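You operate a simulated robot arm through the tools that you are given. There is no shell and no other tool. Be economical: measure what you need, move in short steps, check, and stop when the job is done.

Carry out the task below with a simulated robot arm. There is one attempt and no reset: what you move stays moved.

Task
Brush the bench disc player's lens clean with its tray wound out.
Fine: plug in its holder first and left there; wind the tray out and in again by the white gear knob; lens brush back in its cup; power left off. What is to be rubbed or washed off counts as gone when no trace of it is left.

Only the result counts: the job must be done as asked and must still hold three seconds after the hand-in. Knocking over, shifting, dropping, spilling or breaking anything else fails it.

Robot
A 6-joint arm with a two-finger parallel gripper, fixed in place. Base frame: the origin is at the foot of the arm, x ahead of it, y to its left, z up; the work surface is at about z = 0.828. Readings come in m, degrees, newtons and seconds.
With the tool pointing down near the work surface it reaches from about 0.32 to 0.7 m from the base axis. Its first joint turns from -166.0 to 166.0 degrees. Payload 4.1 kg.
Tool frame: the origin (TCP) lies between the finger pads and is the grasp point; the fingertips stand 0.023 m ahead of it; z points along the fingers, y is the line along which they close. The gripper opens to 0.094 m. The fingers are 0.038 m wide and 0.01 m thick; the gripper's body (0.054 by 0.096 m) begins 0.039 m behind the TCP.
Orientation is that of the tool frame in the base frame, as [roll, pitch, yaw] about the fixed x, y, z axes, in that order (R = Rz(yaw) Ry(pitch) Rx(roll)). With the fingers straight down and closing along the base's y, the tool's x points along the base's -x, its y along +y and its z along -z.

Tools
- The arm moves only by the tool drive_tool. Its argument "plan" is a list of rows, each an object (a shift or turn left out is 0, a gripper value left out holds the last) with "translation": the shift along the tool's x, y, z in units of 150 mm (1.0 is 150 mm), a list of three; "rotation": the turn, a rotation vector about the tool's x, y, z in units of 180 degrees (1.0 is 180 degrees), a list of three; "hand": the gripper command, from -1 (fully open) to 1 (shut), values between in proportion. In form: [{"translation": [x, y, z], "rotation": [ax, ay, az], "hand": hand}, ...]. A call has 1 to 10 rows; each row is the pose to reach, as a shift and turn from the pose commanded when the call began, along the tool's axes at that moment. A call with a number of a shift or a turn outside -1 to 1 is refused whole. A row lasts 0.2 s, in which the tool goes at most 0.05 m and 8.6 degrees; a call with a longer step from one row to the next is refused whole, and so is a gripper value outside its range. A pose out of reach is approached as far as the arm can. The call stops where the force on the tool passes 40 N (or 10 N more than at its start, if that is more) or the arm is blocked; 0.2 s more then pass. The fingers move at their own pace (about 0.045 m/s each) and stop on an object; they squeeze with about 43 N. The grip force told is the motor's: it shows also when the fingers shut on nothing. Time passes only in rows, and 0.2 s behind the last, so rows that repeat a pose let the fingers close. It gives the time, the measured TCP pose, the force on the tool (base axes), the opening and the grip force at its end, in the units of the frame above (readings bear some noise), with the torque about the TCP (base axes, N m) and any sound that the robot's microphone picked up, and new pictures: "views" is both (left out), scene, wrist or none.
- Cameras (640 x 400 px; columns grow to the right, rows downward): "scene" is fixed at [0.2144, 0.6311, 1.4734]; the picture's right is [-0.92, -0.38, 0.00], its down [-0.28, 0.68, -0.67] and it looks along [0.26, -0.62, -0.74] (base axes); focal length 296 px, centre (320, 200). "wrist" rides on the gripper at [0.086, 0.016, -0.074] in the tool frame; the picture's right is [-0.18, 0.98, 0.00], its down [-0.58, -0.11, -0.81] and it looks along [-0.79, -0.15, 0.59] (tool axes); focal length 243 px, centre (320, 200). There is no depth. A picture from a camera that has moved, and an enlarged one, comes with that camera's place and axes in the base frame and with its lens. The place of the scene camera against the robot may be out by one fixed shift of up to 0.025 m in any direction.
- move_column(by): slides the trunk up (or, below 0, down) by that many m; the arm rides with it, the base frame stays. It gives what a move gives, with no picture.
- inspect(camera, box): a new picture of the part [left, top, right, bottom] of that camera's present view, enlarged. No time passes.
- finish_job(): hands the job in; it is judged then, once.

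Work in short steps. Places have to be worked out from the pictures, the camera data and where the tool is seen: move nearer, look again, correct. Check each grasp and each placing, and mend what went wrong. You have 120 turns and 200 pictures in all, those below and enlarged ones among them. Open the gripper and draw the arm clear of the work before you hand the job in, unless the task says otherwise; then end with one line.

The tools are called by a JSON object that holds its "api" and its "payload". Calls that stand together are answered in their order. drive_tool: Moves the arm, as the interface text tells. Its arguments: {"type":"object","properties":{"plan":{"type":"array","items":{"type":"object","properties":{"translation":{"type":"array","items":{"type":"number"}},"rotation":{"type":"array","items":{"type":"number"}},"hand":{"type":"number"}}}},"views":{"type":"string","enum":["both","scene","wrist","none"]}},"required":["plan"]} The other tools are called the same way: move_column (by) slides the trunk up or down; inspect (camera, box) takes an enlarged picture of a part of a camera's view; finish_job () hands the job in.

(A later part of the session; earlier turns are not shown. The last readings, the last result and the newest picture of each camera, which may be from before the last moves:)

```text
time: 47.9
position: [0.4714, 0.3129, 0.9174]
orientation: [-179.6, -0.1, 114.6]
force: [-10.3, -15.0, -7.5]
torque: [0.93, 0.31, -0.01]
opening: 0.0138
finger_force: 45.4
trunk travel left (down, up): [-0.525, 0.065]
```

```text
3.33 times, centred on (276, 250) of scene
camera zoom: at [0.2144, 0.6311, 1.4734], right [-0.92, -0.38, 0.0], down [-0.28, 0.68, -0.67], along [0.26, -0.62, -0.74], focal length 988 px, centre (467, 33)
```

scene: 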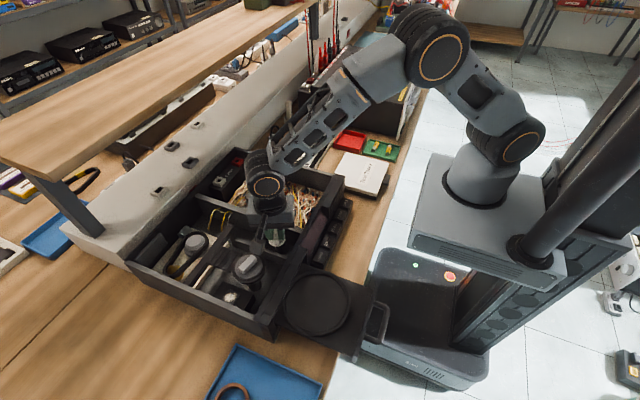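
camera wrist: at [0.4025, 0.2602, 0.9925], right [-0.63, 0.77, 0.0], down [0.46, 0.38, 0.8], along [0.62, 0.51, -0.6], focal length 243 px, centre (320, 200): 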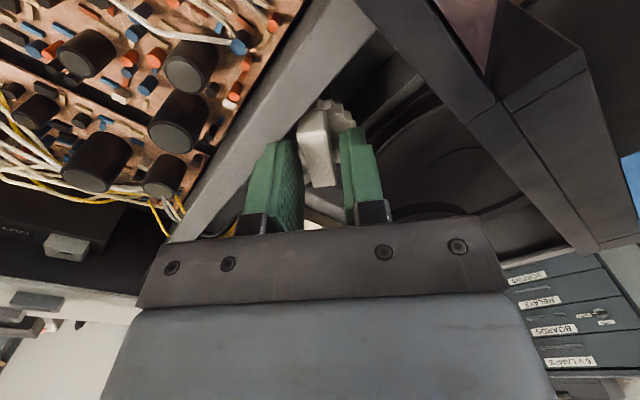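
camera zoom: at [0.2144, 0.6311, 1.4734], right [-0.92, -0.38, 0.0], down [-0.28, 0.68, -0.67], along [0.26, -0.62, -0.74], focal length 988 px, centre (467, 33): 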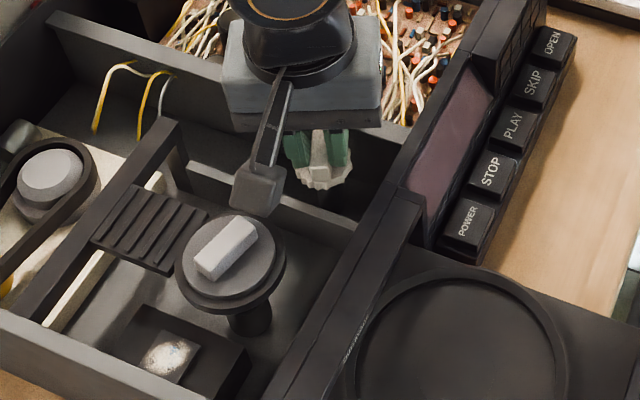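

The tray is about fully out. I will continue to 90° with a small centring correction so I can release clear of the wall.

{"api": "drive_tool", "payload": {"plan": [{"translation": [-0.006, -0.01, 0], "rotation": [0, 0, 0.035]}, {"translation": [-0.006, -0.01, 0], "rotation": [0, 0, 0.07]}, {"translation": [-0.006, -0.01, 0], "rotation": [0, 0, 0.105]}, {"translation": [-0.006, -0.01, 0], "rotation": [0, 0, 0.137]}, {"translation": [-0.006, -0.01, 0], "rotation": [0, 0, 0.137]}], "views": "scene"}}

{"api": "inspect", "payload": {"camera": "scene", "box": [180, 190, 372, 310]}}

```text
time: 49.1
position: [0.4701, 0.3106, 0.9158]
orientation: [-179.6, 0.2, 89.9]
force: [-10.3, -7.8, -10.7]
torque: [-0.71, -0.58, 1.96]
opening: 0.0195
finger_force: 44.5
trunk travel left (down, up): [-0.525, 0.065]
```

scene: 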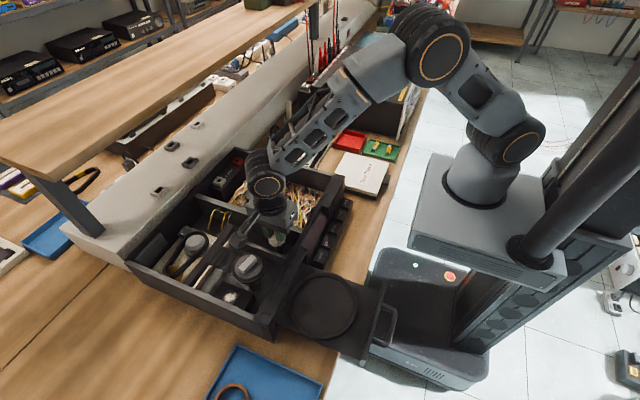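

```text
3.33 times, centred on (276, 250) of scene
camera zoom: at [0.2144, 0.6311, 1.4734], right [-0.92, -0.38, 0.0], down [-0.28, 0.68, -0.67], along [0.26, -0.62, -0.74], focal length 988 px, centre (467, 33)
```

zoom: 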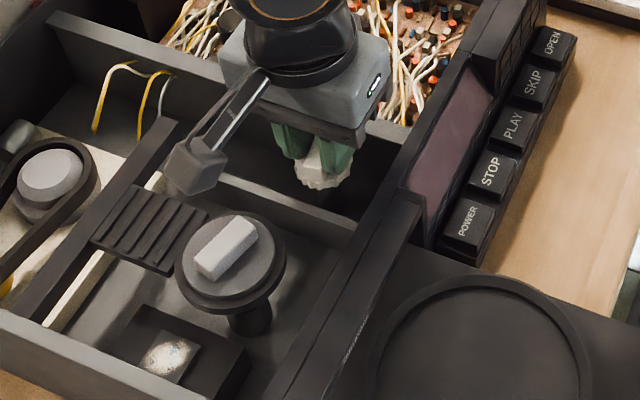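

The end stop is reached (2 Nm, fingers spread to 19.5 mm). I will ease back about 11°, open and lift away.

{"api": "drive_tool", "payload": {"plan": [{"translation": [0.01, 0.005, 0], "rotation": [0, 0, -0.04]}, {"translation": [0.015, 0.005, 0], "rotation": [0, 0, -0.06], "hand": 0.6}, {"translation": [0.015, 0.005, 0], "rotation": [0, 0, -0.06], "hand": 0.3}, {"translation": [0.015, 0.005, -0.1], "rotation": [0, 0, -0.06]}, {"translation": [0.015, 0.005, -0.3], "rotation": [0, 0, -0.06]}, {"translation": [0.015, 0.005, -0.5], "rotation": [0, 0, -0.06]}, {"translation": [0.015, 0.005, -0.5], "rotation": [0, 0, -0.06]}], "views": "both"}}

{"api": "inspect", "payload": {"camera": "scene", "box": [180, 230, 276, 290]}}

```text
time: 50.7
position: [0.4716, 0.3136, 0.9937]
orientation: [-179.7, 0.0, 100.8]
force: [1.1, 0.6, 0.4]
torque: [0.0, 0.0, 0.04]
opening: 0.0329
finger_force: 0.0
trunk travel left (down, up): [-0.525, 0.065]
camera wrist: at [0.4713, 0.403, 1.0681], right [1.0, 0.0, -0.01], down [0.01, -0.59, 0.81], along [0.0, -0.81, -0.59], focal length 243 px, centre (320, 200)
```

scene: 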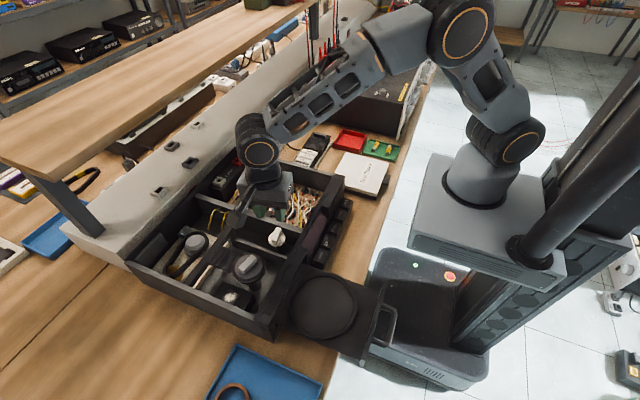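
wrist: 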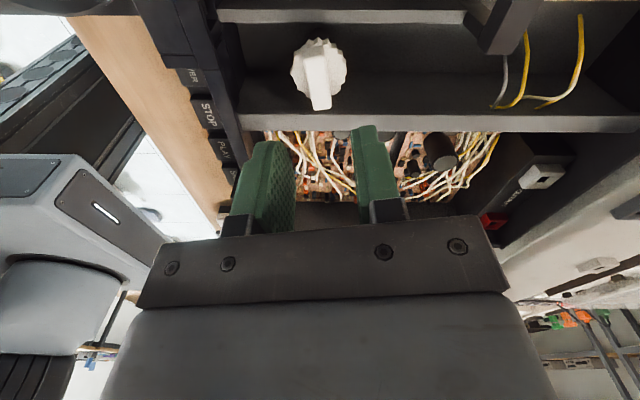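

```text
6.67 times, centred on (228, 260) of scene
camera zoom: at [0.2144, 0.6311, 1.4734], right [-0.92, -0.38, 0.0], down [-0.28, 0.68, -0.67], along [0.26, -0.62, -0.74], focal length 1975 px, centre (933, -200)
```

zoom: 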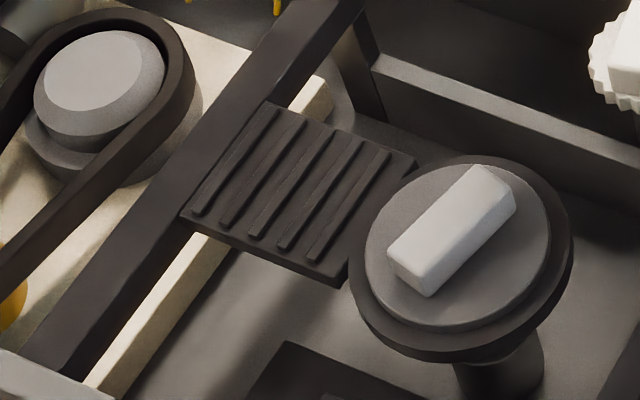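

The tray stays out. Next I will look at the lens with the wrist camera from the front, yawing back to 180° while moving up and toward (0.39,0.43).

{"api": "drive_tool", "payload": {"plan": [{"translation": [0.05, -0.03, -0.2], "rotation": [0, 0, -0.044]}, {"translation": [0.15, -0.06, -0.35], "rotation": [0, 0, -0.088]}, {"translation": [0.3, -0.12, -0.4], "rotation": [0, 0, -0.132]}, {"translation": [0.45, -0.19, -0.4], "rotation": [0, 0, -0.176]}, {"translation": [0.6, -0.25, -0.4], "rotation": [0, 0, -0.22]}, {"translation": [0.75, -0.31, -0.4], "rotation": [0, 0, -0.264]}, {"translation": [0.885, -0.37, -0.4], "rotation": [0, 0, -0.308]}, {"translation": [0.885, -0.37, -0.4], "rotation": [0, 0, -0.352]}, {"translation": [0.885, -0.37, -0.4], "rotation": [0, 0, -0.396]}, {"translation": [0.885, -0.37, -0.4], "rotation": [0, 0, -0.44]}], "views": "both"}}

{"api": "inspect", "payload": {"camera": "wrist", "box": [200, 0, 440, 150]}}

{"api": "inspect", "payload": {"camera": "scene", "box": [190, 260, 286, 320]}}

```text
time: 52.9
position: [0.393, 0.4337, 1.0525]
orientation: [-179.9, -0.4, -179.8]
force: [-0.6, 0.2, -0.3]
torque: [0.01, 0.0, 0.02]
opening: 0.0327
finger_force: 0.1
trunk travel left (down, up): [-0.525, 0.065]
camera wrist: at [0.3063, 0.452, 1.1285], right [0.18, 0.98, 0.0], down [0.59, -0.11, 0.8], along [0.79, -0.15, -0.6], focal length 243 px, centre (320, 200)
```

scene: 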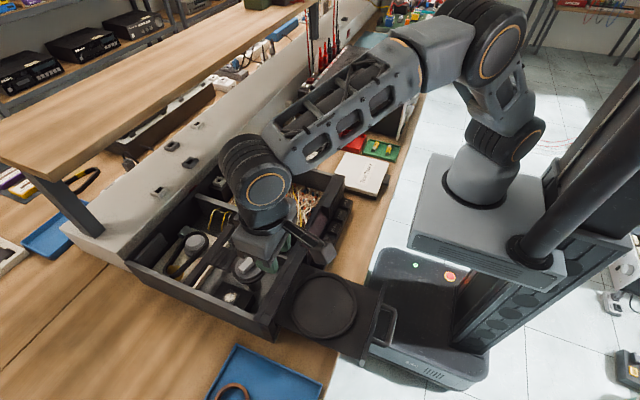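
wrist: 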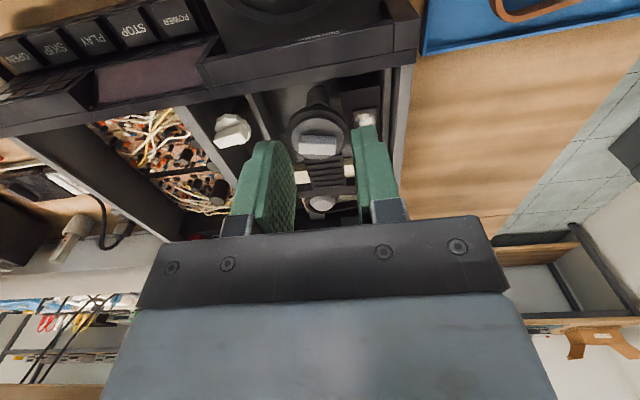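

```text
2.67 times, centred on (320, 75) of wrist
camera zoom: at [0.3063, 0.452, 1.1285], right [0.18, 0.98, 0.0], down [0.59, -0.11, 0.8], along [0.79, -0.15, -0.6], focal length 647 px, centre (320, 533)
```

zoom: 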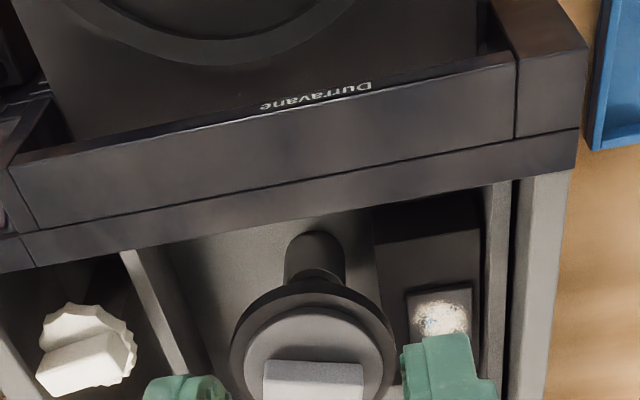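

```text
6.67 times, centred on (238, 290) of scene
camera zoom: at [0.2144, 0.6311, 1.4734], right [-0.92, -0.38, 0.0], down [-0.28, 0.68, -0.67], along [0.26, -0.62, -0.74], focal length 1975 px, centre (867, -400)
```

zoom: 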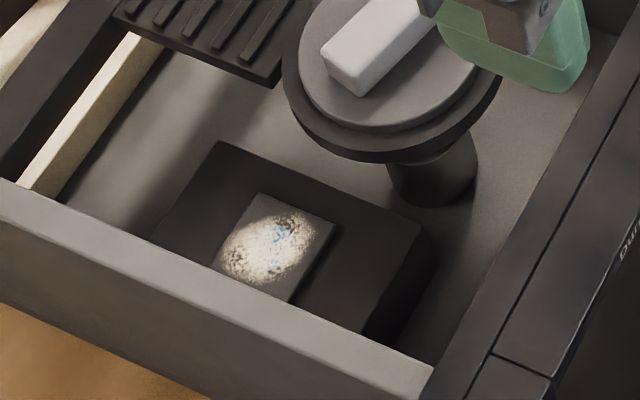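

The lens sits on the sled near (0.50,0.472,0.86) with a dust patch about 25 mm wide. Next I will fetch the brush by moving at z≈1.05 toward y≈−0.13.

{"api": "drive_tool", "payload": {"plan": [{"translation": [-0.05, -0.25, 0]}, {"translation": [-0.1, -0.5, 0]}, {"translation": [-0.15, -0.75, 0]}, {"translation": [-0.15, -1, 0]}], "views": "none"}}

{"api": "drive_tool", "payload": {"plan": [{"translation": [-0.05, -0.25, 0]}, {"translation": [-0.1, -0.5, 0]}, {"translation": [-0.15, -0.75, 0]}, {"translation": [-0.15, -1, 0]}], "views": "none"}}

{"api": "drive_tool", "payload": {"plan": [{"translation": [-0.05, -0.25, 0]}, {"translation": [-0.1, -0.5, 0]}, {"translation": [-0.15, -0.75, 0]}, {"translation": [-0.15, -1, 0]}], "views": "none"}}

{"api": "drive_tool", "payload": {"plan": [{"translation": [-0.05, -0.25, 0], "rotation": [0, -0.03, 0]}, {"translation": [-0.1, -0.5, 0], "rotation": [0, -0.06, 0]}, {"translation": [-0.15, -0.75, 0], "rotation": [0, -0.083, 0]}, {"translation": [-0.15, -0.75, 0], "rotation": [0, -0.083, 0]}], "views": "both"}}

{"api": "inspect", "payload": {"camera": "wrist", "box": [200, 60, 440, 210]}}

```text
time: 53.9
position: [0.4172, 0.2818, 1.0526]
orientation: [-179.9, -0.3, -180.0]
force: [-0.2, 0.0, 0.6]
torque: [0.03, 0.01, 0.01]
opening: 0.0329
finger_force: 0.1
trunk travel left (down, up): [-0.525, 0.065]
```

```text
time: 54.9
position: [0.4384, 0.1338, 1.0555]
orientation: [-180.0, -0.2, -179.9]
force: [-0.5, -1.3, 0.1]
torque: [-0.03, 0.01, -0.01]
opening: 0.0328
finger_force: 0.0
trunk travel left (down, up): [-0.525, 0.065]
```

```text
time: 55.9
position: [0.4598, -0.0175, 1.0532]
orientation: [-179.9, -0.4, 180.0]
force: [0.2, -0.1, -0.6]
torque: [-0.03, 0.04, -0.03]
opening: 0.0329
finger_force: 0.0
trunk travel left (down, up): [-0.525, 0.065]
```

```text
time: 56.9
position: [0.4802, -0.1281, 1.0534]
orientation: [-179.9, 14.6, 180.0]
force: [0.3, 0.2, 0.6]
torque: [0.02, -0.03, 0.01]
opening: 0.0329
finger_force: 0.2
trunk travel left (down, up): [-0.525, 0.065]
camera wrist: at [0.378, -0.111, 1.1039], right [0.18, 0.98, 0.04], down [0.36, -0.11, 0.93], along [0.92, -0.15, -0.37], focal length 243 px, centre (320, 200)
```

scene: 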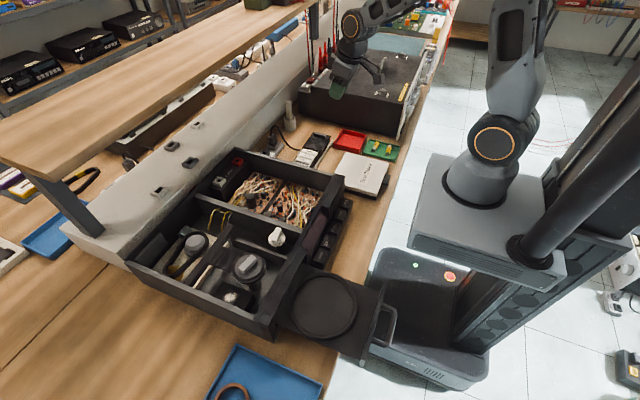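
wrist: 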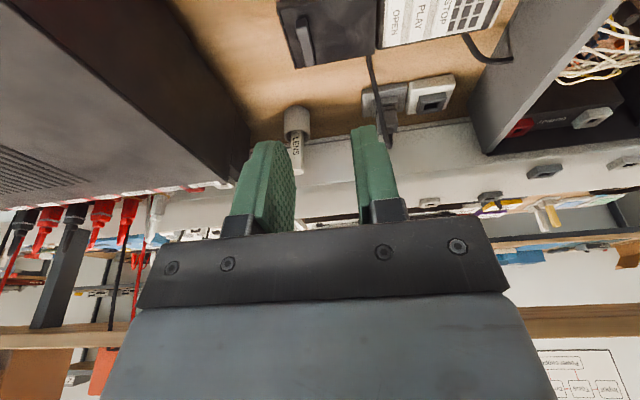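

```text
2.67 times, centred on (320, 135) of wrist
camera zoom: at [0.378, -0.111, 1.1039], right [0.18, 0.98, 0.04], down [0.36, -0.11, 0.93], along [0.92, -0.15, -0.37], focal length 647 px, centre (320, 373)
```

zoom: 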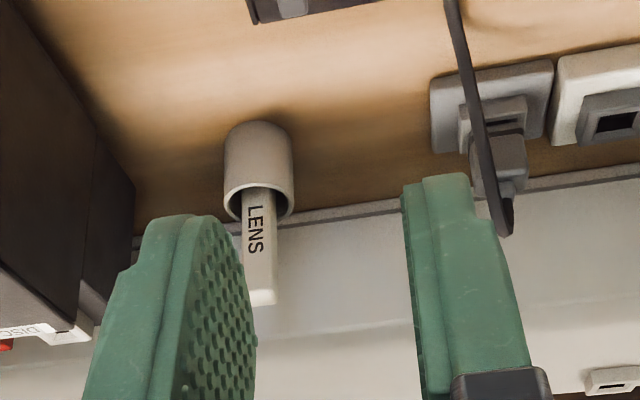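

The cup is near (0.687,-0.19), with rim z≈0.87 and brush top ≈0.935. I will approach at 15° tilt with the hand slightly open.

{"api": "drive_tool", "payload": {"plan": [{"translation": [-0.2, -0.12, 0.15], "hand": -0.05}, {"translation": [-0.4, -0.24, 0.3]}, {"translation": [-0.6, -0.36, 0.45]}, {"translation": [-0.751, -0.413, 0.547]}, {"translation": [-0.751, -0.413, 0.547]}], "views": "wrist"}}

{"api": "inspect", "payload": {"camera": "wrist", "box": [200, 60, 440, 210]}}

```text
time: 58.1
position: [0.6107, -0.19, 1.0011]
orientation: [-179.9, 14.5, 180.0]
force: [0.2, 0.5, 0.7]
torque: [-0.01, -0.02, 0.03]
opening: 0.0496
finger_force: 0.1
trunk travel left (down, up): [-0.525, 0.065]
camera wrist: at [0.5087, -0.1726, 1.052], right [0.18, 0.98, 0.04], down [0.36, -0.11, 0.93], along [0.92, -0.15, -0.37], focal length 243 px, centre (320, 200)
```

wrist: 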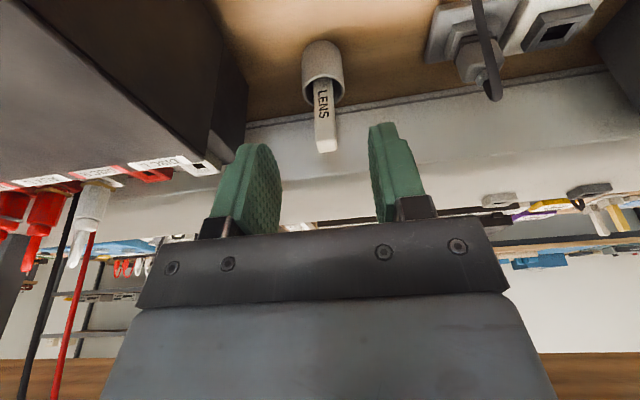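

```text
2.67 times, centred on (320, 135) of wrist
camera zoom: at [0.5087, -0.1726, 1.052], right [0.18, 0.98, 0.04], down [0.36, -0.11, 0.93], along [0.92, -0.15, -0.37], focal length 647 px, centre (320, 373)
```

zoom: 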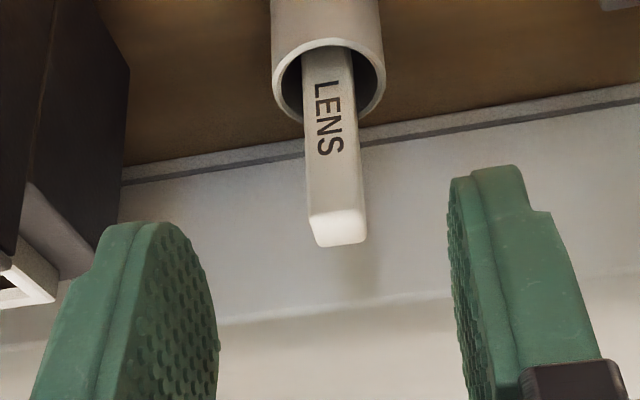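

The brush top is near (0.682,-0.192,0.933). I will move just above it.

{"api": "drive_tool", "payload": {"plan": [{"translation": [-0.2, -0.013, 0.17]}, {"translation": [-0.405, -0.013, 0.352]}, {"translation": [-0.405, -0.013, 0.352]}], "views": "wrist"}}

{"api": "inspect", "payload": {"camera": "wrist", "box": [200, 60, 440, 210]}}

{"api": "inspect", "payload": {"camera": "scene", "box": [242, 80, 338, 140]}}

```text
time: 58.9
position: [0.685, -0.193, 0.9641]
orientation: [179.9, 14.6, -180.0]
force: [0.0, -0.7, 0.1]
torque: [0.0, 0.0, 0.01]
opening: 0.0493
finger_force: 0.1
trunk travel left (down, up): [-0.525, 0.065]
camera wrist: at [0.5819, -0.1749, 1.0152], right [0.18, 0.98, 0.04], down [0.36, -0.11, 0.93], along [0.92, -0.15, -0.37], focal length 243 px, centre (320, 200)
```

wrist: 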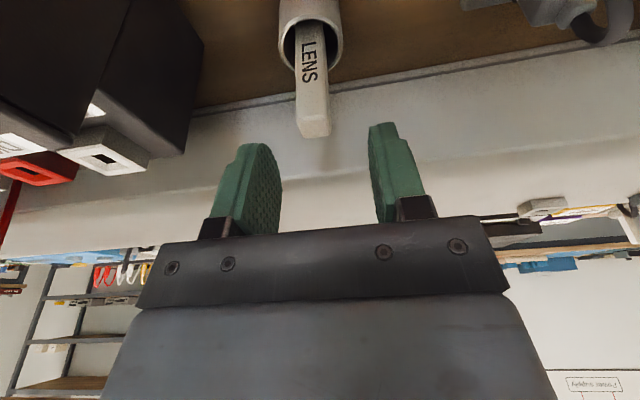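

```text
2.67 times, centred on (320, 135) of wrist
camera zoom: at [0.5819, -0.1749, 1.0152], right [0.18, 0.98, 0.04], down [0.36, -0.11, 0.93], along [0.92, -0.15, -0.37], focal length 647 px, centre (320, 373)
```

zoom: 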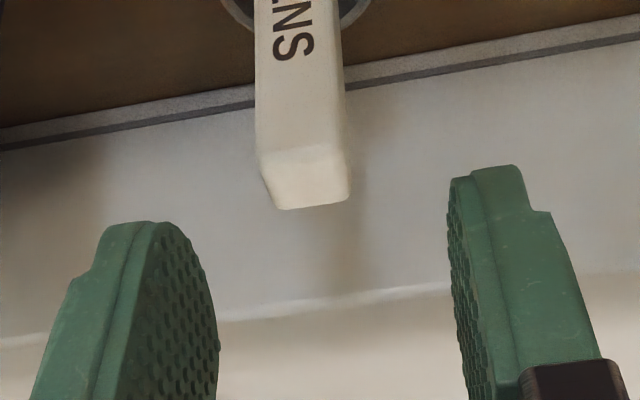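

```text
6.67 times, centred on (290, 110) of scene
camera zoom: at [0.2144, 0.6311, 1.4734], right [-0.92, -0.38, 0.0], down [-0.28, 0.68, -0.67], along [0.26, -0.62, -0.74], focal length 1975 px, centre (520, 800)
```

zoom: 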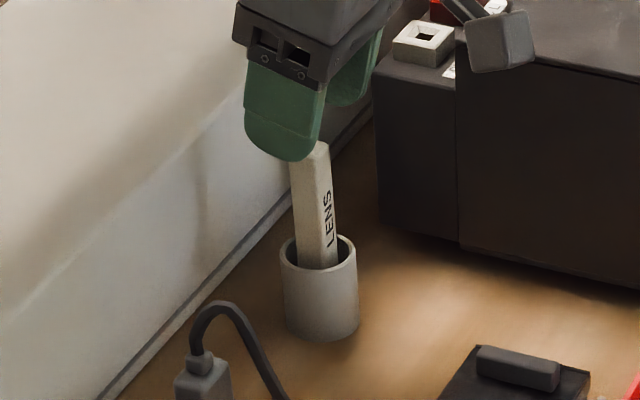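

Triangulation places the brush top at about (0.695,-0.194,0.922), standing vertical. I will descend around it to z≈0.91.

{"api": "drive_tool", "payload": {"plan": [{"translation": [0.0, -0.01, 0.1]}, {"translation": [0.01, -0.01, 0.2]}, {"translation": [0.02, -0.01, 0.29]}, {"translation": [0.032, -0.01, 0.364]}, {"translation": [0.032, -0.01, 0.364]}], "views": "wrist"}}

{"api": "inspect", "payload": {"camera": "wrist", "box": [200, 60, 440, 210]}}

{"api": "inspect", "payload": {"camera": "scene", "box": [242, 80, 338, 140]}}

```text
time: 60.1
position: [0.6936, -0.1955, 0.9128]
orientation: [-180.0, 14.7, -179.9]
force: [0.7, 0.4, -0.3]
torque: [-0.01, 0.0, -0.01]
opening: 0.0492
finger_force: 0.0
trunk travel left (down, up): [-0.525, 0.065]
camera wrist: at [0.5904, -0.1766, 0.9626], right [0.18, 0.98, 0.04], down [0.36, -0.11, 0.93], along [0.92, -0.15, -0.37], focal length 243 px, centre (320, 200)
```

wrist: 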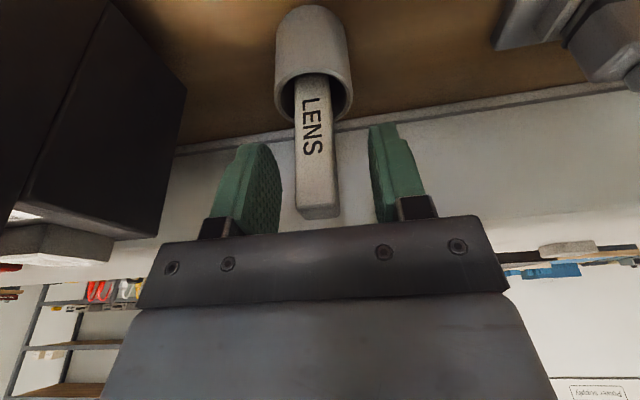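

```text
2.67 times, centred on (320, 135) of wrist
camera zoom: at [0.5904, -0.1766, 0.9626], right [0.18, 0.98, 0.04], down [0.36, -0.11, 0.93], along [0.92, -0.15, -0.37], focal length 647 px, centre (320, 373)
```

zoom: 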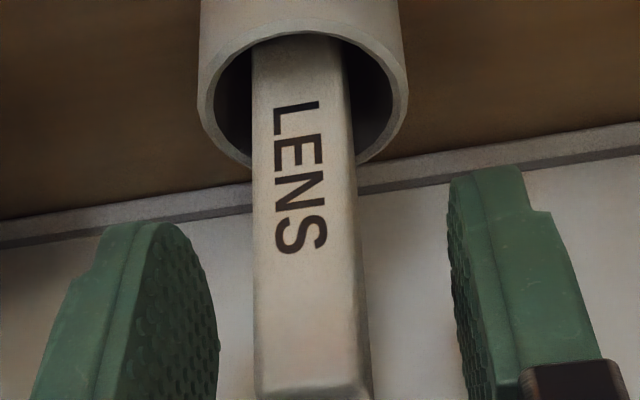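

```text
6.67 times, centred on (290, 110) of scene
camera zoom: at [0.2144, 0.6311, 1.4734], right [-0.92, -0.38, 0.0], down [-0.28, 0.68, -0.67], along [0.26, -0.62, -0.74], focal length 1975 px, centre (520, 800)
```

zoom: 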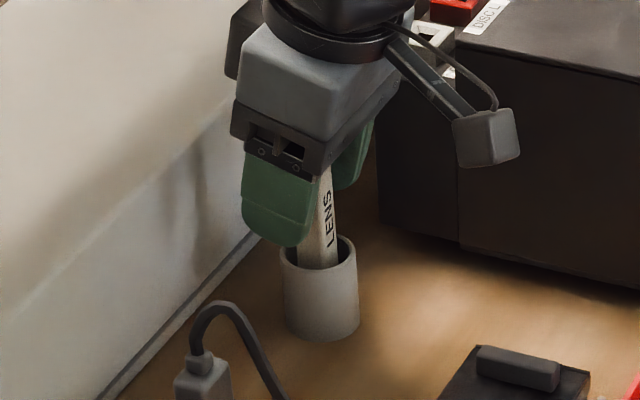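

The brush is within the pads, slightly toward −x. I will shift 6 mm back and close.

{"api": "drive_tool", "payload": {"plan": [{"translation": [0.039, -0.008, -0.01]}, {"translation": [0.039, -0.008, -0.01], "hand": 0.4}, {"translation": [0.039, -0.008, -0.01], "hand": 1}, {"translation": [0.039, -0.008, -0.01], "hand": 1}, {"translation": [0.039, -0.008, -0.01], "hand": 1}], "views": "wrist"}}

{"api": "inspect", "payload": {"camera": "wrist", "box": [200, 60, 440, 210]}}

```text
time: 61.3
position: [0.6878, -0.1949, 0.9128]
orientation: [-179.9, 14.7, 180.0]
force: [0.4, -1.3, 0.9]
torque: [-0.02, -0.01, -0.01]
opening: 0.017
finger_force: 43.3
trunk travel left (down, up): [-0.525, 0.065]
camera wrist: at [0.5844, -0.1778, 0.9631], right [0.18, 0.98, 0.04], down [0.36, -0.11, 0.93], along [0.92, -0.15, -0.37], focal length 243 px, centre (320, 200)
```

wrist: 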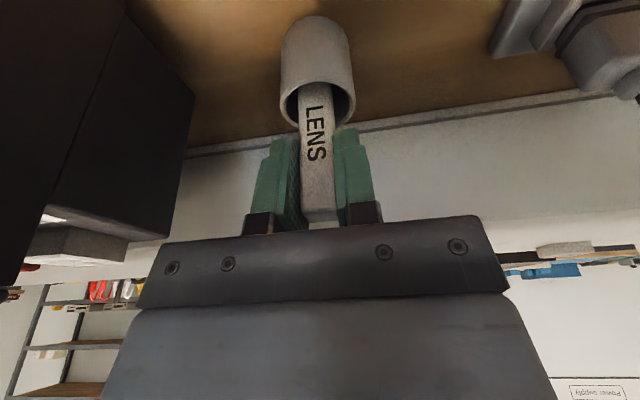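

```text
2.67 times, centred on (320, 135) of wrist
camera zoom: at [0.5844, -0.1778, 0.9631], right [0.18, 0.98, 0.04], down [0.36, -0.11, 0.93], along [0.92, -0.15, -0.37], focal length 647 px, centre (320, 373)
```

zoom: 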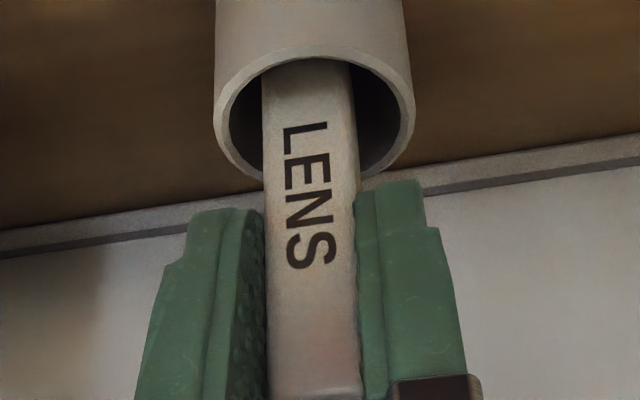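

The brush is gripped (17 mm) at pose (0.6878,-0.1949,0.9128), which I will reuse for the return. I will lift straight up 100 mm.

{"api": "drive_tool", "payload": {"plan": [{"translation": [-0.017, 0, -0.065]}, {"translation": [-0.042, 0, -0.16]}, {"translation": [-0.085, 0, -0.32]}, {"translation": [-0.127, 0, -0.484]}, {"translation": [-0.169, 0, -0.645]}, {"translation": [-0.169, 0, -0.645]}], "views": "both"}}

{"api": "inspect", "payload": {"camera": "wrist", "box": [200, 0, 440, 150]}}

{"api": "inspect", "payload": {"camera": "scene", "box": [242, 60, 370, 140]}}

```text
time: 62.7
position: [0.6875, -0.1964, 1.012]
orientation: [-179.9, 14.6, 180.0]
force: [0.2, -0.4, -0.4]
torque: [-0.04, 0.0, 0.0]
opening: 0.017
finger_force: 42.9
trunk travel left (down, up): [-0.525, 0.065]
camera wrist: at [0.5843, -0.178, 1.0623], right [0.18, 0.98, 0.04], down [0.36, -0.11, 0.93], along [0.92, -0.15, -0.37], focal length 243 px, centre (320, 200)
```

scene: 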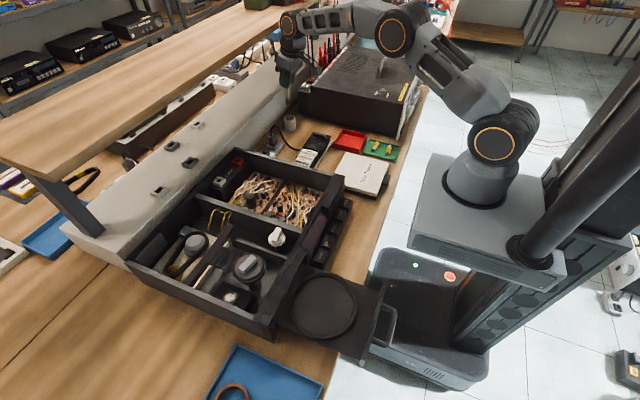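
wrist: 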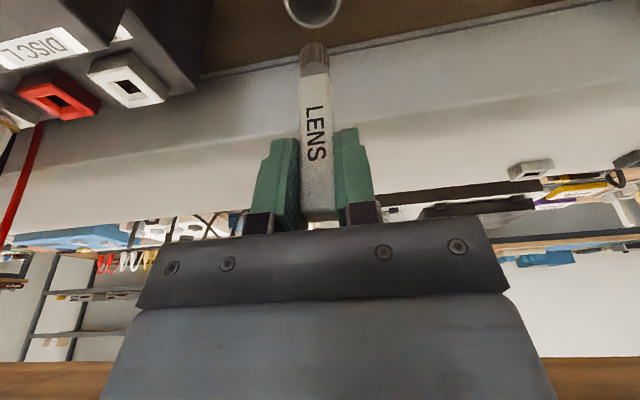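

```text
2.67 times, centred on (320, 75) of wrist
camera zoom: at [0.5843, -0.178, 1.0623], right [0.18, 0.98, 0.04], down [0.36, -0.11, 0.93], along [0.92, -0.15, -0.37], focal length 647 px, centre (320, 533)
```

zoom: 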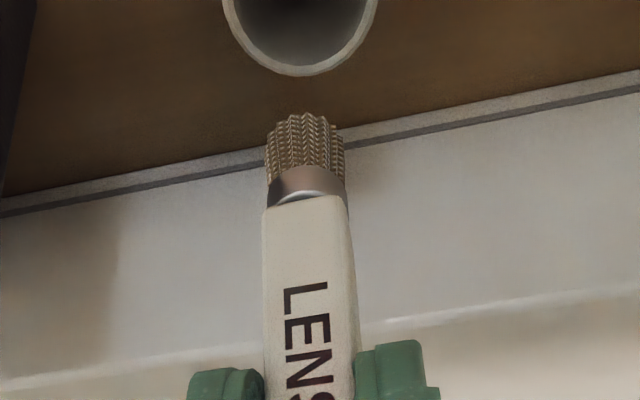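

```text
5.00 times, centred on (306, 100) of scene
camera zoom: at [0.2144, 0.6311, 1.4734], right [-0.92, -0.38, 0.0], down [-0.28, 0.68, -0.67], along [0.26, -0.62, -0.74], focal length 1481 px, centre (390, 700)
```

zoom: 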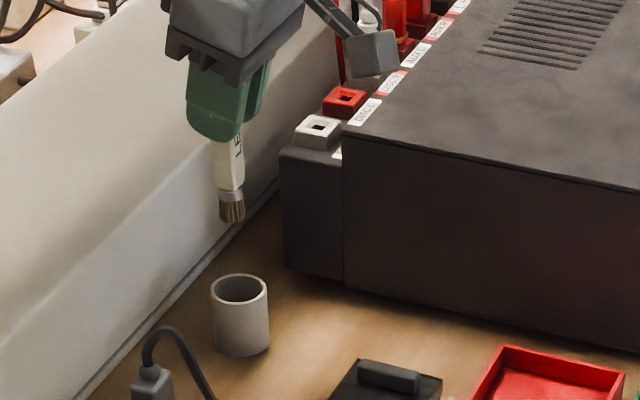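

The brush is out of the cup with its bristle tip about 85–95 mm below the TCP. I will retreat and carry it high over the player to the lens.

{"api": "drive_tool", "payload": {"plan": [{"translation": [0.2, 0, -0.13]}, {"translation": [0.4, 0, -0.26]}, {"translation": [0.63, 0, -0.39]}, {"translation": [0.86, 0, -0.532]}], "views": "none"}}

{"api": "drive_tool", "payload": {"plan": [{"translation": [0.14, 0.24, -0.04]}, {"translation": [0.29, 0.48, -0.08]}, {"translation": [0.44, 0.72, -0.12]}, {"translation": [0.58, 0.95, -0.15]}, {"translation": [0.58, 1, -0.15]}], "views": "none"}}

{"api": "drive_tool", "payload": {"plan": [{"translation": [0, 0.25, 0]}, {"translation": [0, 0.5, 0]}, {"translation": [0, 0.75, 0]}, {"translation": [0, 1, 0]}], "views": "none"}}

{"api": "drive_tool", "payload": {"plan": [{"translation": [0, 0.25, 0]}, {"translation": [0, 0.5, 0]}, {"translation": [0, 0.75, 0]}, {"translation": [0, 1, 0]}], "views": "none"}}

{"api": "drive_tool", "payload": {"plan": [{"translation": [0, 0.25, 0]}, {"translation": [0, 0.5, 0]}, {"translation": [0, 0.75, 0]}, {"translation": [0, 1, 0]}, {"translation": [0, 1, 0]}], "views": "both"}}

```text
time: 63.7
position: [0.5414, -0.1933, 1.0555]
orientation: [-179.9, 14.6, -180.0]
force: [-0.1, -1.0, -0.5]
torque: [0.0, 0.0, 0.02]
opening: 0.0169
finger_force: 43.0
trunk travel left (down, up): [-0.525, 0.065]
```

```text
time: 64.9
position: [0.4511, -0.0464, 1.056]
orientation: [-179.8, 14.6, -180.0]
force: [-0.3, -0.1, 0.4]
torque: [-0.01, 0.03, 0.0]
opening: 0.017
finger_force: 42.6
trunk travel left (down, up): [-0.525, 0.065]
```

```text
time: 65.9
position: [0.4528, 0.1059, 1.0578]
orientation: [-179.9, 14.6, 180.0]
force: [0.5, 0.9, 0.3]
torque: [0.02, 0.0, 0.0]
opening: 0.017
finger_force: 43.1
trunk travel left (down, up): [-0.525, 0.065]
```

```text
time: 66.9
position: [0.4524, 0.2545, 1.0537]
orientation: [-179.8, 14.5, -179.9]
force: [-0.7, 0.4, -0.5]
torque: [-0.02, 0.02, -0.04]
opening: 0.0174
finger_force: 43.1
trunk travel left (down, up): [-0.525, 0.065]
```

```text
time: 68.1
position: [0.4535, 0.405, 1.057]
orientation: [-179.8, 14.6, -180.0]
force: [-0.5, 0.3, -0.1]
torque: [0.02, 0.04, 0.0]
opening: 0.017
finger_force: 42.9
trunk travel left (down, up): [-0.525, 0.065]
camera wrist: at [0.3512, 0.4227, 1.1075], right [0.18, 0.98, 0.04], down [0.36, -0.11, 0.93], along [0.92, -0.15, -0.37], focal length 243 px, centre (320, 200)
```

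scene: 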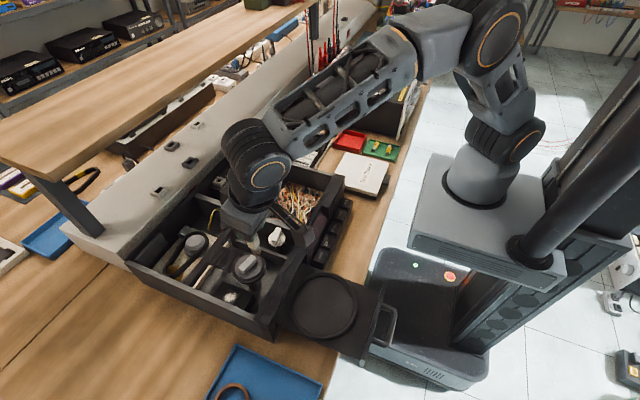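
wrist: 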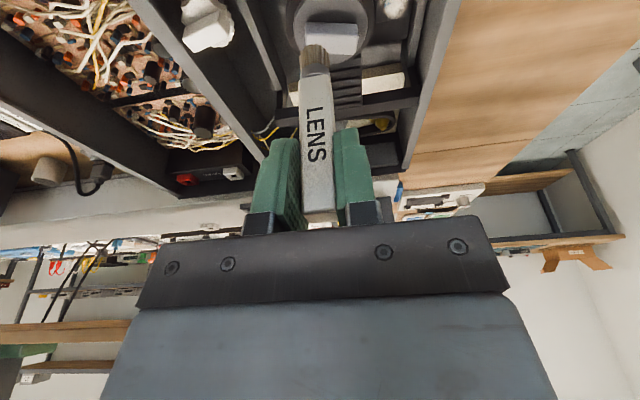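

The brush is over the player. I will move toward the lens at the same height.

{"api": "drive_tool", "payload": {"plan": [{"translation": [-0.1, 0.15, 0.028]}, {"translation": [-0.22, 0.3, 0.056]}, {"translation": [-0.323, 0.447, 0.083]}, {"translation": [-0.323, 0.447, 0.083]}], "views": "both"}}

{"api": "inspect", "payload": {"camera": "wrist", "box": [200, 0, 440, 150]}}

{"api": "inspect", "payload": {"camera": "scene", "box": [190, 240, 286, 300]}}

```text
time: 69.1
position: [0.5045, 0.4716, 1.0557]
orientation: [-179.8, 14.4, -180.0]
force: [0.3, -0.6, 0.0]
torque: [0.02, -0.01, 0.01]
opening: 0.017
finger_force: 43.3
trunk travel left (down, up): [-0.525, 0.065]
camera wrist: at [0.4018, 0.4887, 1.1069], right [0.18, 0.98, 0.04], down [0.36, -0.11, 0.93], along [0.92, -0.15, -0.37], focal length 243 px, centre (320, 200)
```

scene: 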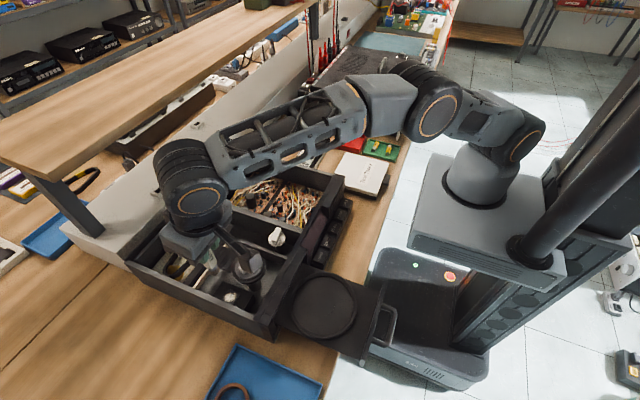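
wrist: 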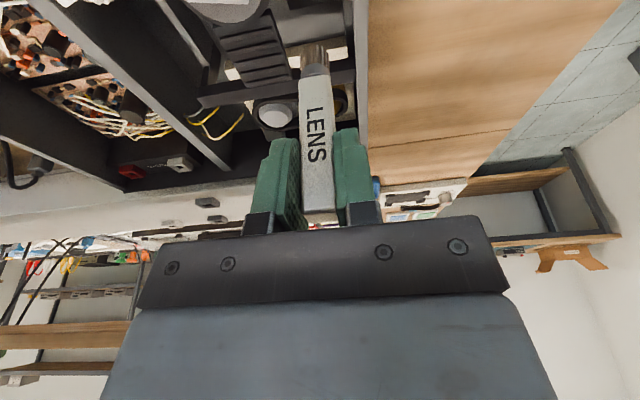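

```text
2.67 times, centred on (320, 75) of wrist
camera zoom: at [0.4018, 0.4887, 1.1069], right [0.18, 0.98, 0.04], down [0.36, -0.11, 0.93], along [0.92, -0.15, -0.37], focal length 647 px, centre (320, 533)
```

zoom: 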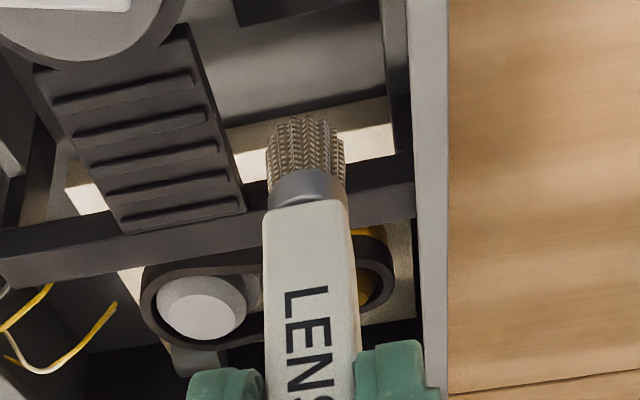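

```text
6.67 times, centred on (238, 270) of scene
camera zoom: at [0.2144, 0.6311, 1.4734], right [-0.92, -0.38, 0.0], down [-0.28, 0.68, -0.67], along [0.26, -0.62, -0.74], focal length 1975 px, centre (867, -267)
```

zoom: 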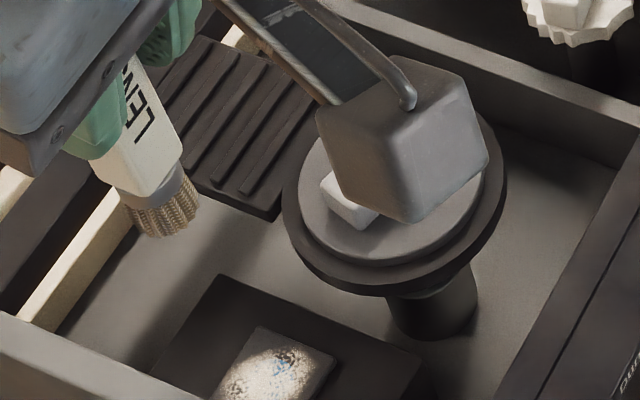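

In the scene view, the tip is right above the lens to within about 3 mm. I will descend 70 mm and check again.

{"api": "drive_tool", "payload": {"plan": [{"translation": [0.04, 0, 0.15]}, {"translation": [0.08, 0, 0.3]}, {"translation": [0.117, 0, 0.452]}, {"translation": [0.117, 0, 0.452]}], "views": "both"}}

{"api": "inspect", "payload": {"camera": "wrist", "box": [200, 0, 440, 150]}}

{"api": "inspect", "payload": {"camera": "scene", "box": [180, 255, 276, 315]}}

```text
time: 70.1
position: [0.5025, 0.4715, 0.9855]
orientation: [-180.0, 14.6, 180.0]
force: [0.1, 0.8, -0.2]
torque: [0.03, 0.02, -0.01]
opening: 0.0172
finger_force: 43.0
trunk travel left (down, up): [-0.525, 0.065]
camera wrist: at [0.3991, 0.4897, 1.0354], right [0.18, 0.98, 0.04], down [0.36, -0.11, 0.93], along [0.92, -0.15, -0.37], focal length 243 px, centre (320, 200)
```

scene: 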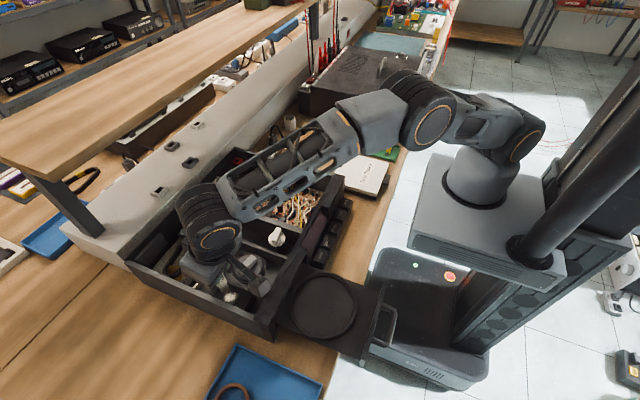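
wrist: 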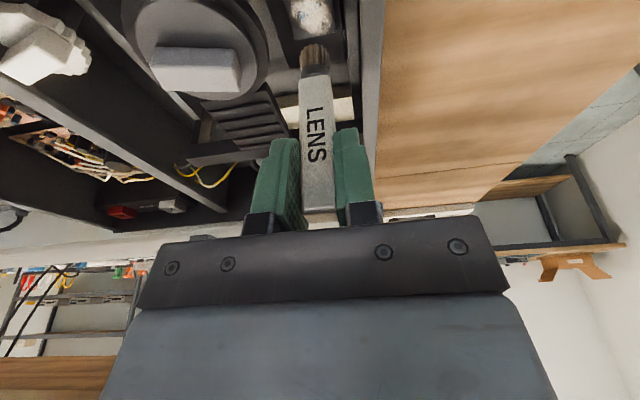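

```text
2.67 times, centred on (320, 75) of wrist
camera zoom: at [0.3991, 0.4897, 1.0354], right [0.18, 0.98, 0.04], down [0.36, -0.11, 0.93], along [0.92, -0.15, -0.37], focal length 647 px, centre (320, 533)
```

zoom: 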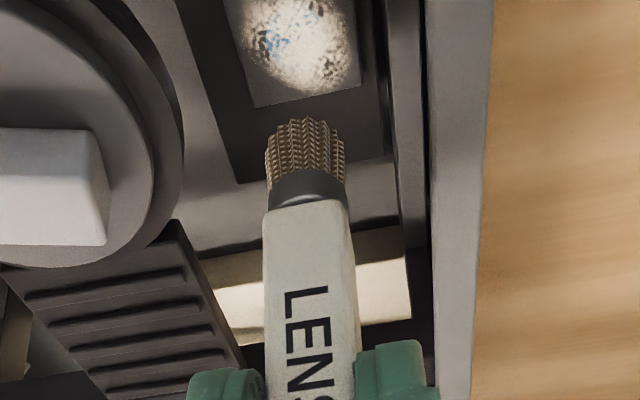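

```text
6.67 times, centred on (228, 285) of scene
camera zoom: at [0.2144, 0.6311, 1.4734], right [-0.92, -0.38, 0.0], down [-0.28, 0.68, -0.67], along [0.26, -0.62, -0.74], focal length 1975 px, centre (933, -367)
```

zoom: 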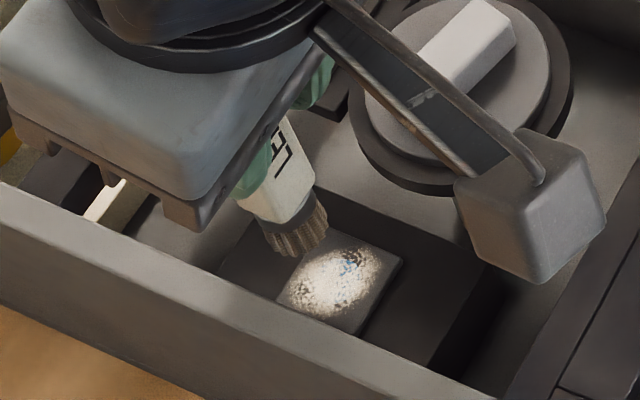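

Tip and lens are nearly aligned and 35 mm apart. I will lower another 25 mm with a small correction (+3,−1 mm).

{"api": "drive_tool", "payload": {"plan": [{"translation": [0.01, -0.007, 0.08]}, {"translation": [0.023, -0.007, 0.166]}, {"translation": [0.023, -0.007, 0.166]}], "views": "both"}}

{"api": "inspect", "payload": {"camera": "wrist", "box": [200, 0, 440, 150]}}

{"api": "inspect", "payload": {"camera": "scene", "box": [180, 255, 276, 315]}}

```text
time: 70.9
position: [0.5046, 0.4708, 0.9607]
orientation: [-179.9, 14.6, 180.0]
force: [0.5, 0.6, -0.3]
torque: [-0.03, -0.04, 0.0]
opening: 0.0169
finger_force: 42.6
trunk travel left (down, up): [-0.525, 0.065]
camera wrist: at [0.4029, 0.4878, 1.0109], right [0.18, 0.98, 0.04], down [0.36, -0.11, 0.93], along [0.92, -0.15, -0.37], focal length 243 px, centre (320, 200)
```

scene: 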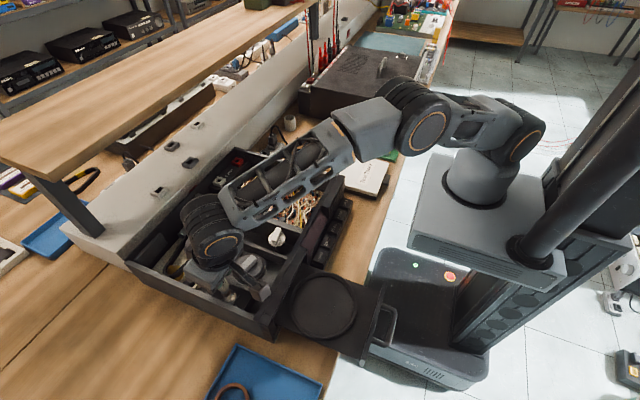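
wrist: 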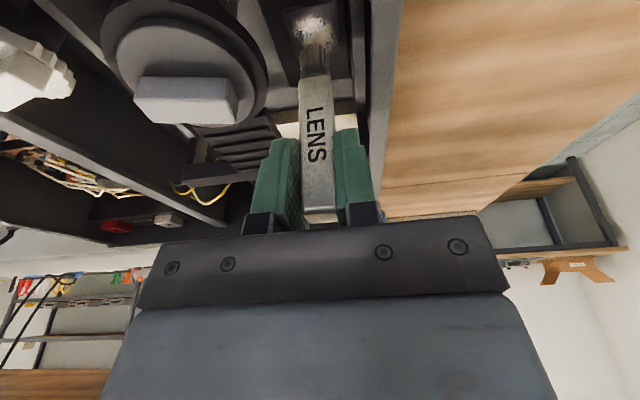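

```text
2.67 times, centred on (320, 75) of wrist
camera zoom: at [0.4029, 0.4878, 1.0109], right [0.18, 0.98, 0.04], down [0.36, -0.11, 0.93], along [0.92, -0.15, -0.37], focal length 647 px, centre (320, 533)
```

zoom: 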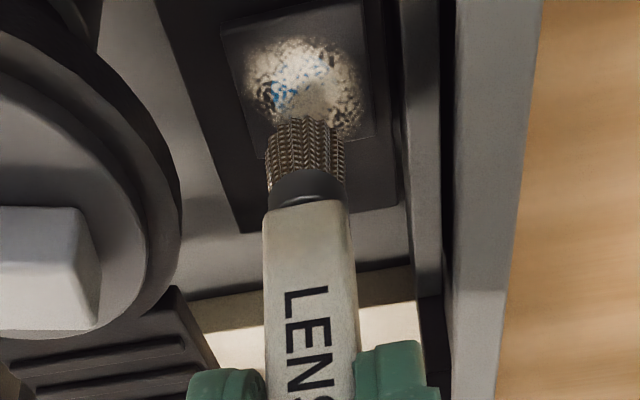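

```text
6.67 times, centred on (228, 285) of scene
camera zoom: at [0.2144, 0.6311, 1.4734], right [-0.92, -0.38, 0.0], down [-0.28, 0.68, -0.67], along [0.26, -0.62, -0.74], focal length 1975 px, centre (933, -367)
```

zoom: 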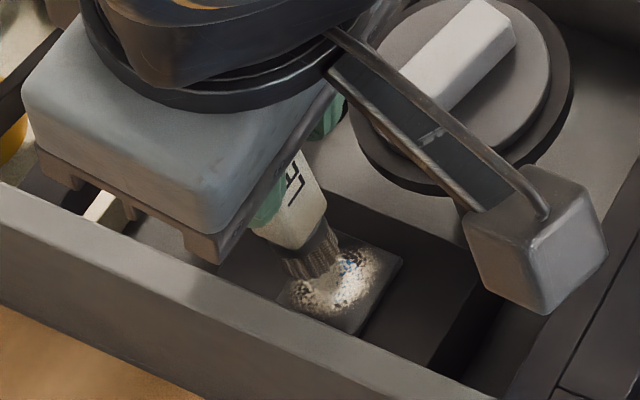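

The bristles are nearly on the lens and some dust is already disturbed. I will lower 8 mm more and read the force.

{"api": "drive_tool", "payload": {"plan": [{"translation": [-0.012, -0.007, 0.025]}, {"translation": [-0.006, -0.007, 0.057]}, {"translation": [-0.006, -0.007, 0.057]}], "views": "wrist"}}

{"api": "inspect", "payload": {"camera": "wrist", "box": [200, 0, 440, 150]}}

{"api": "inspect", "payload": {"camera": "scene", "box": [190, 265, 270, 315]}}

```text
time: 71.7
position: [0.5088, 0.4691, 0.9519]
orientation: [-179.9, 14.6, -180.0]
force: [0.1, 0.3, 0.4]
torque: [0.02, -0.01, 0.04]
opening: 0.017
finger_force: 43.3
trunk travel left (down, up): [-0.525, 0.065]
camera wrist: at [0.406, 0.4867, 1.003], right [0.18, 0.98, 0.04], down [0.36, -0.11, 0.93], along [0.92, -0.15, -0.37], focal length 243 px, centre (320, 200)
```

wrist: 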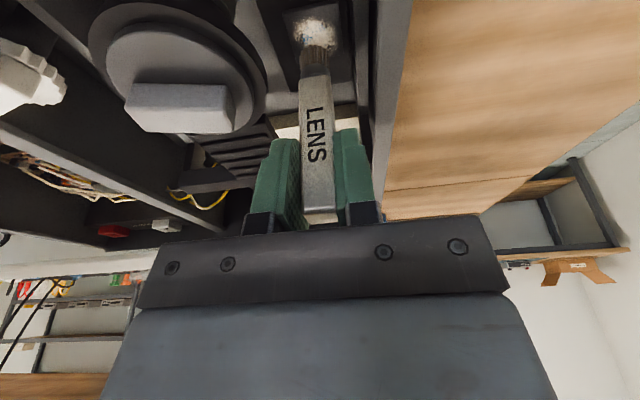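

```text
2.67 times, centred on (320, 75) of wrist
camera zoom: at [0.406, 0.4867, 1.003], right [0.18, 0.98, 0.04], down [0.36, -0.11, 0.93], along [0.92, -0.15, -0.37], focal length 647 px, centre (320, 533)
```

zoom: 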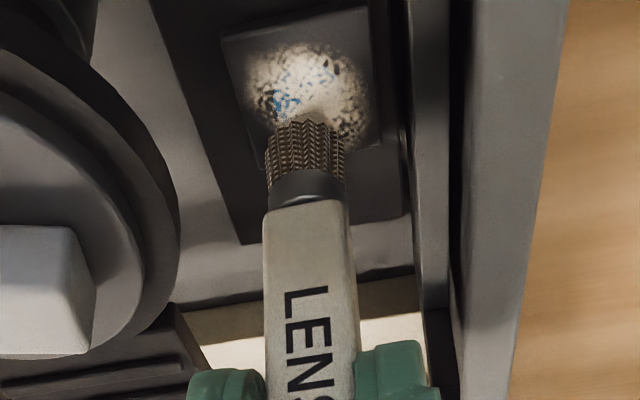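

```text
8.00 times, centred on (230, 290) of scene
camera zoom: at [0.2144, 0.6311, 1.4734], right [-0.92, -0.38, 0.0], down [-0.28, 0.68, -0.67], along [0.26, -0.62, -0.74], focal length 2370 px, centre (1040, -520)
```

zoom: 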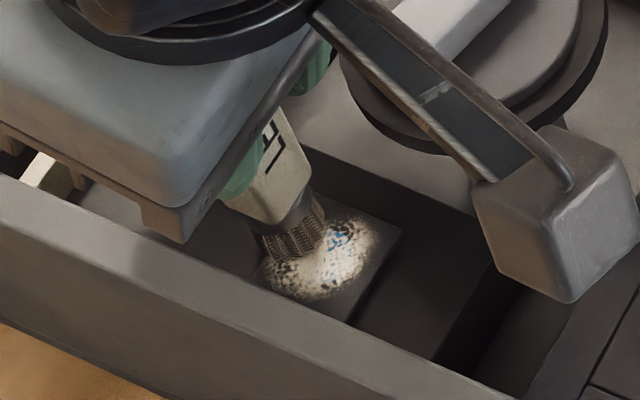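

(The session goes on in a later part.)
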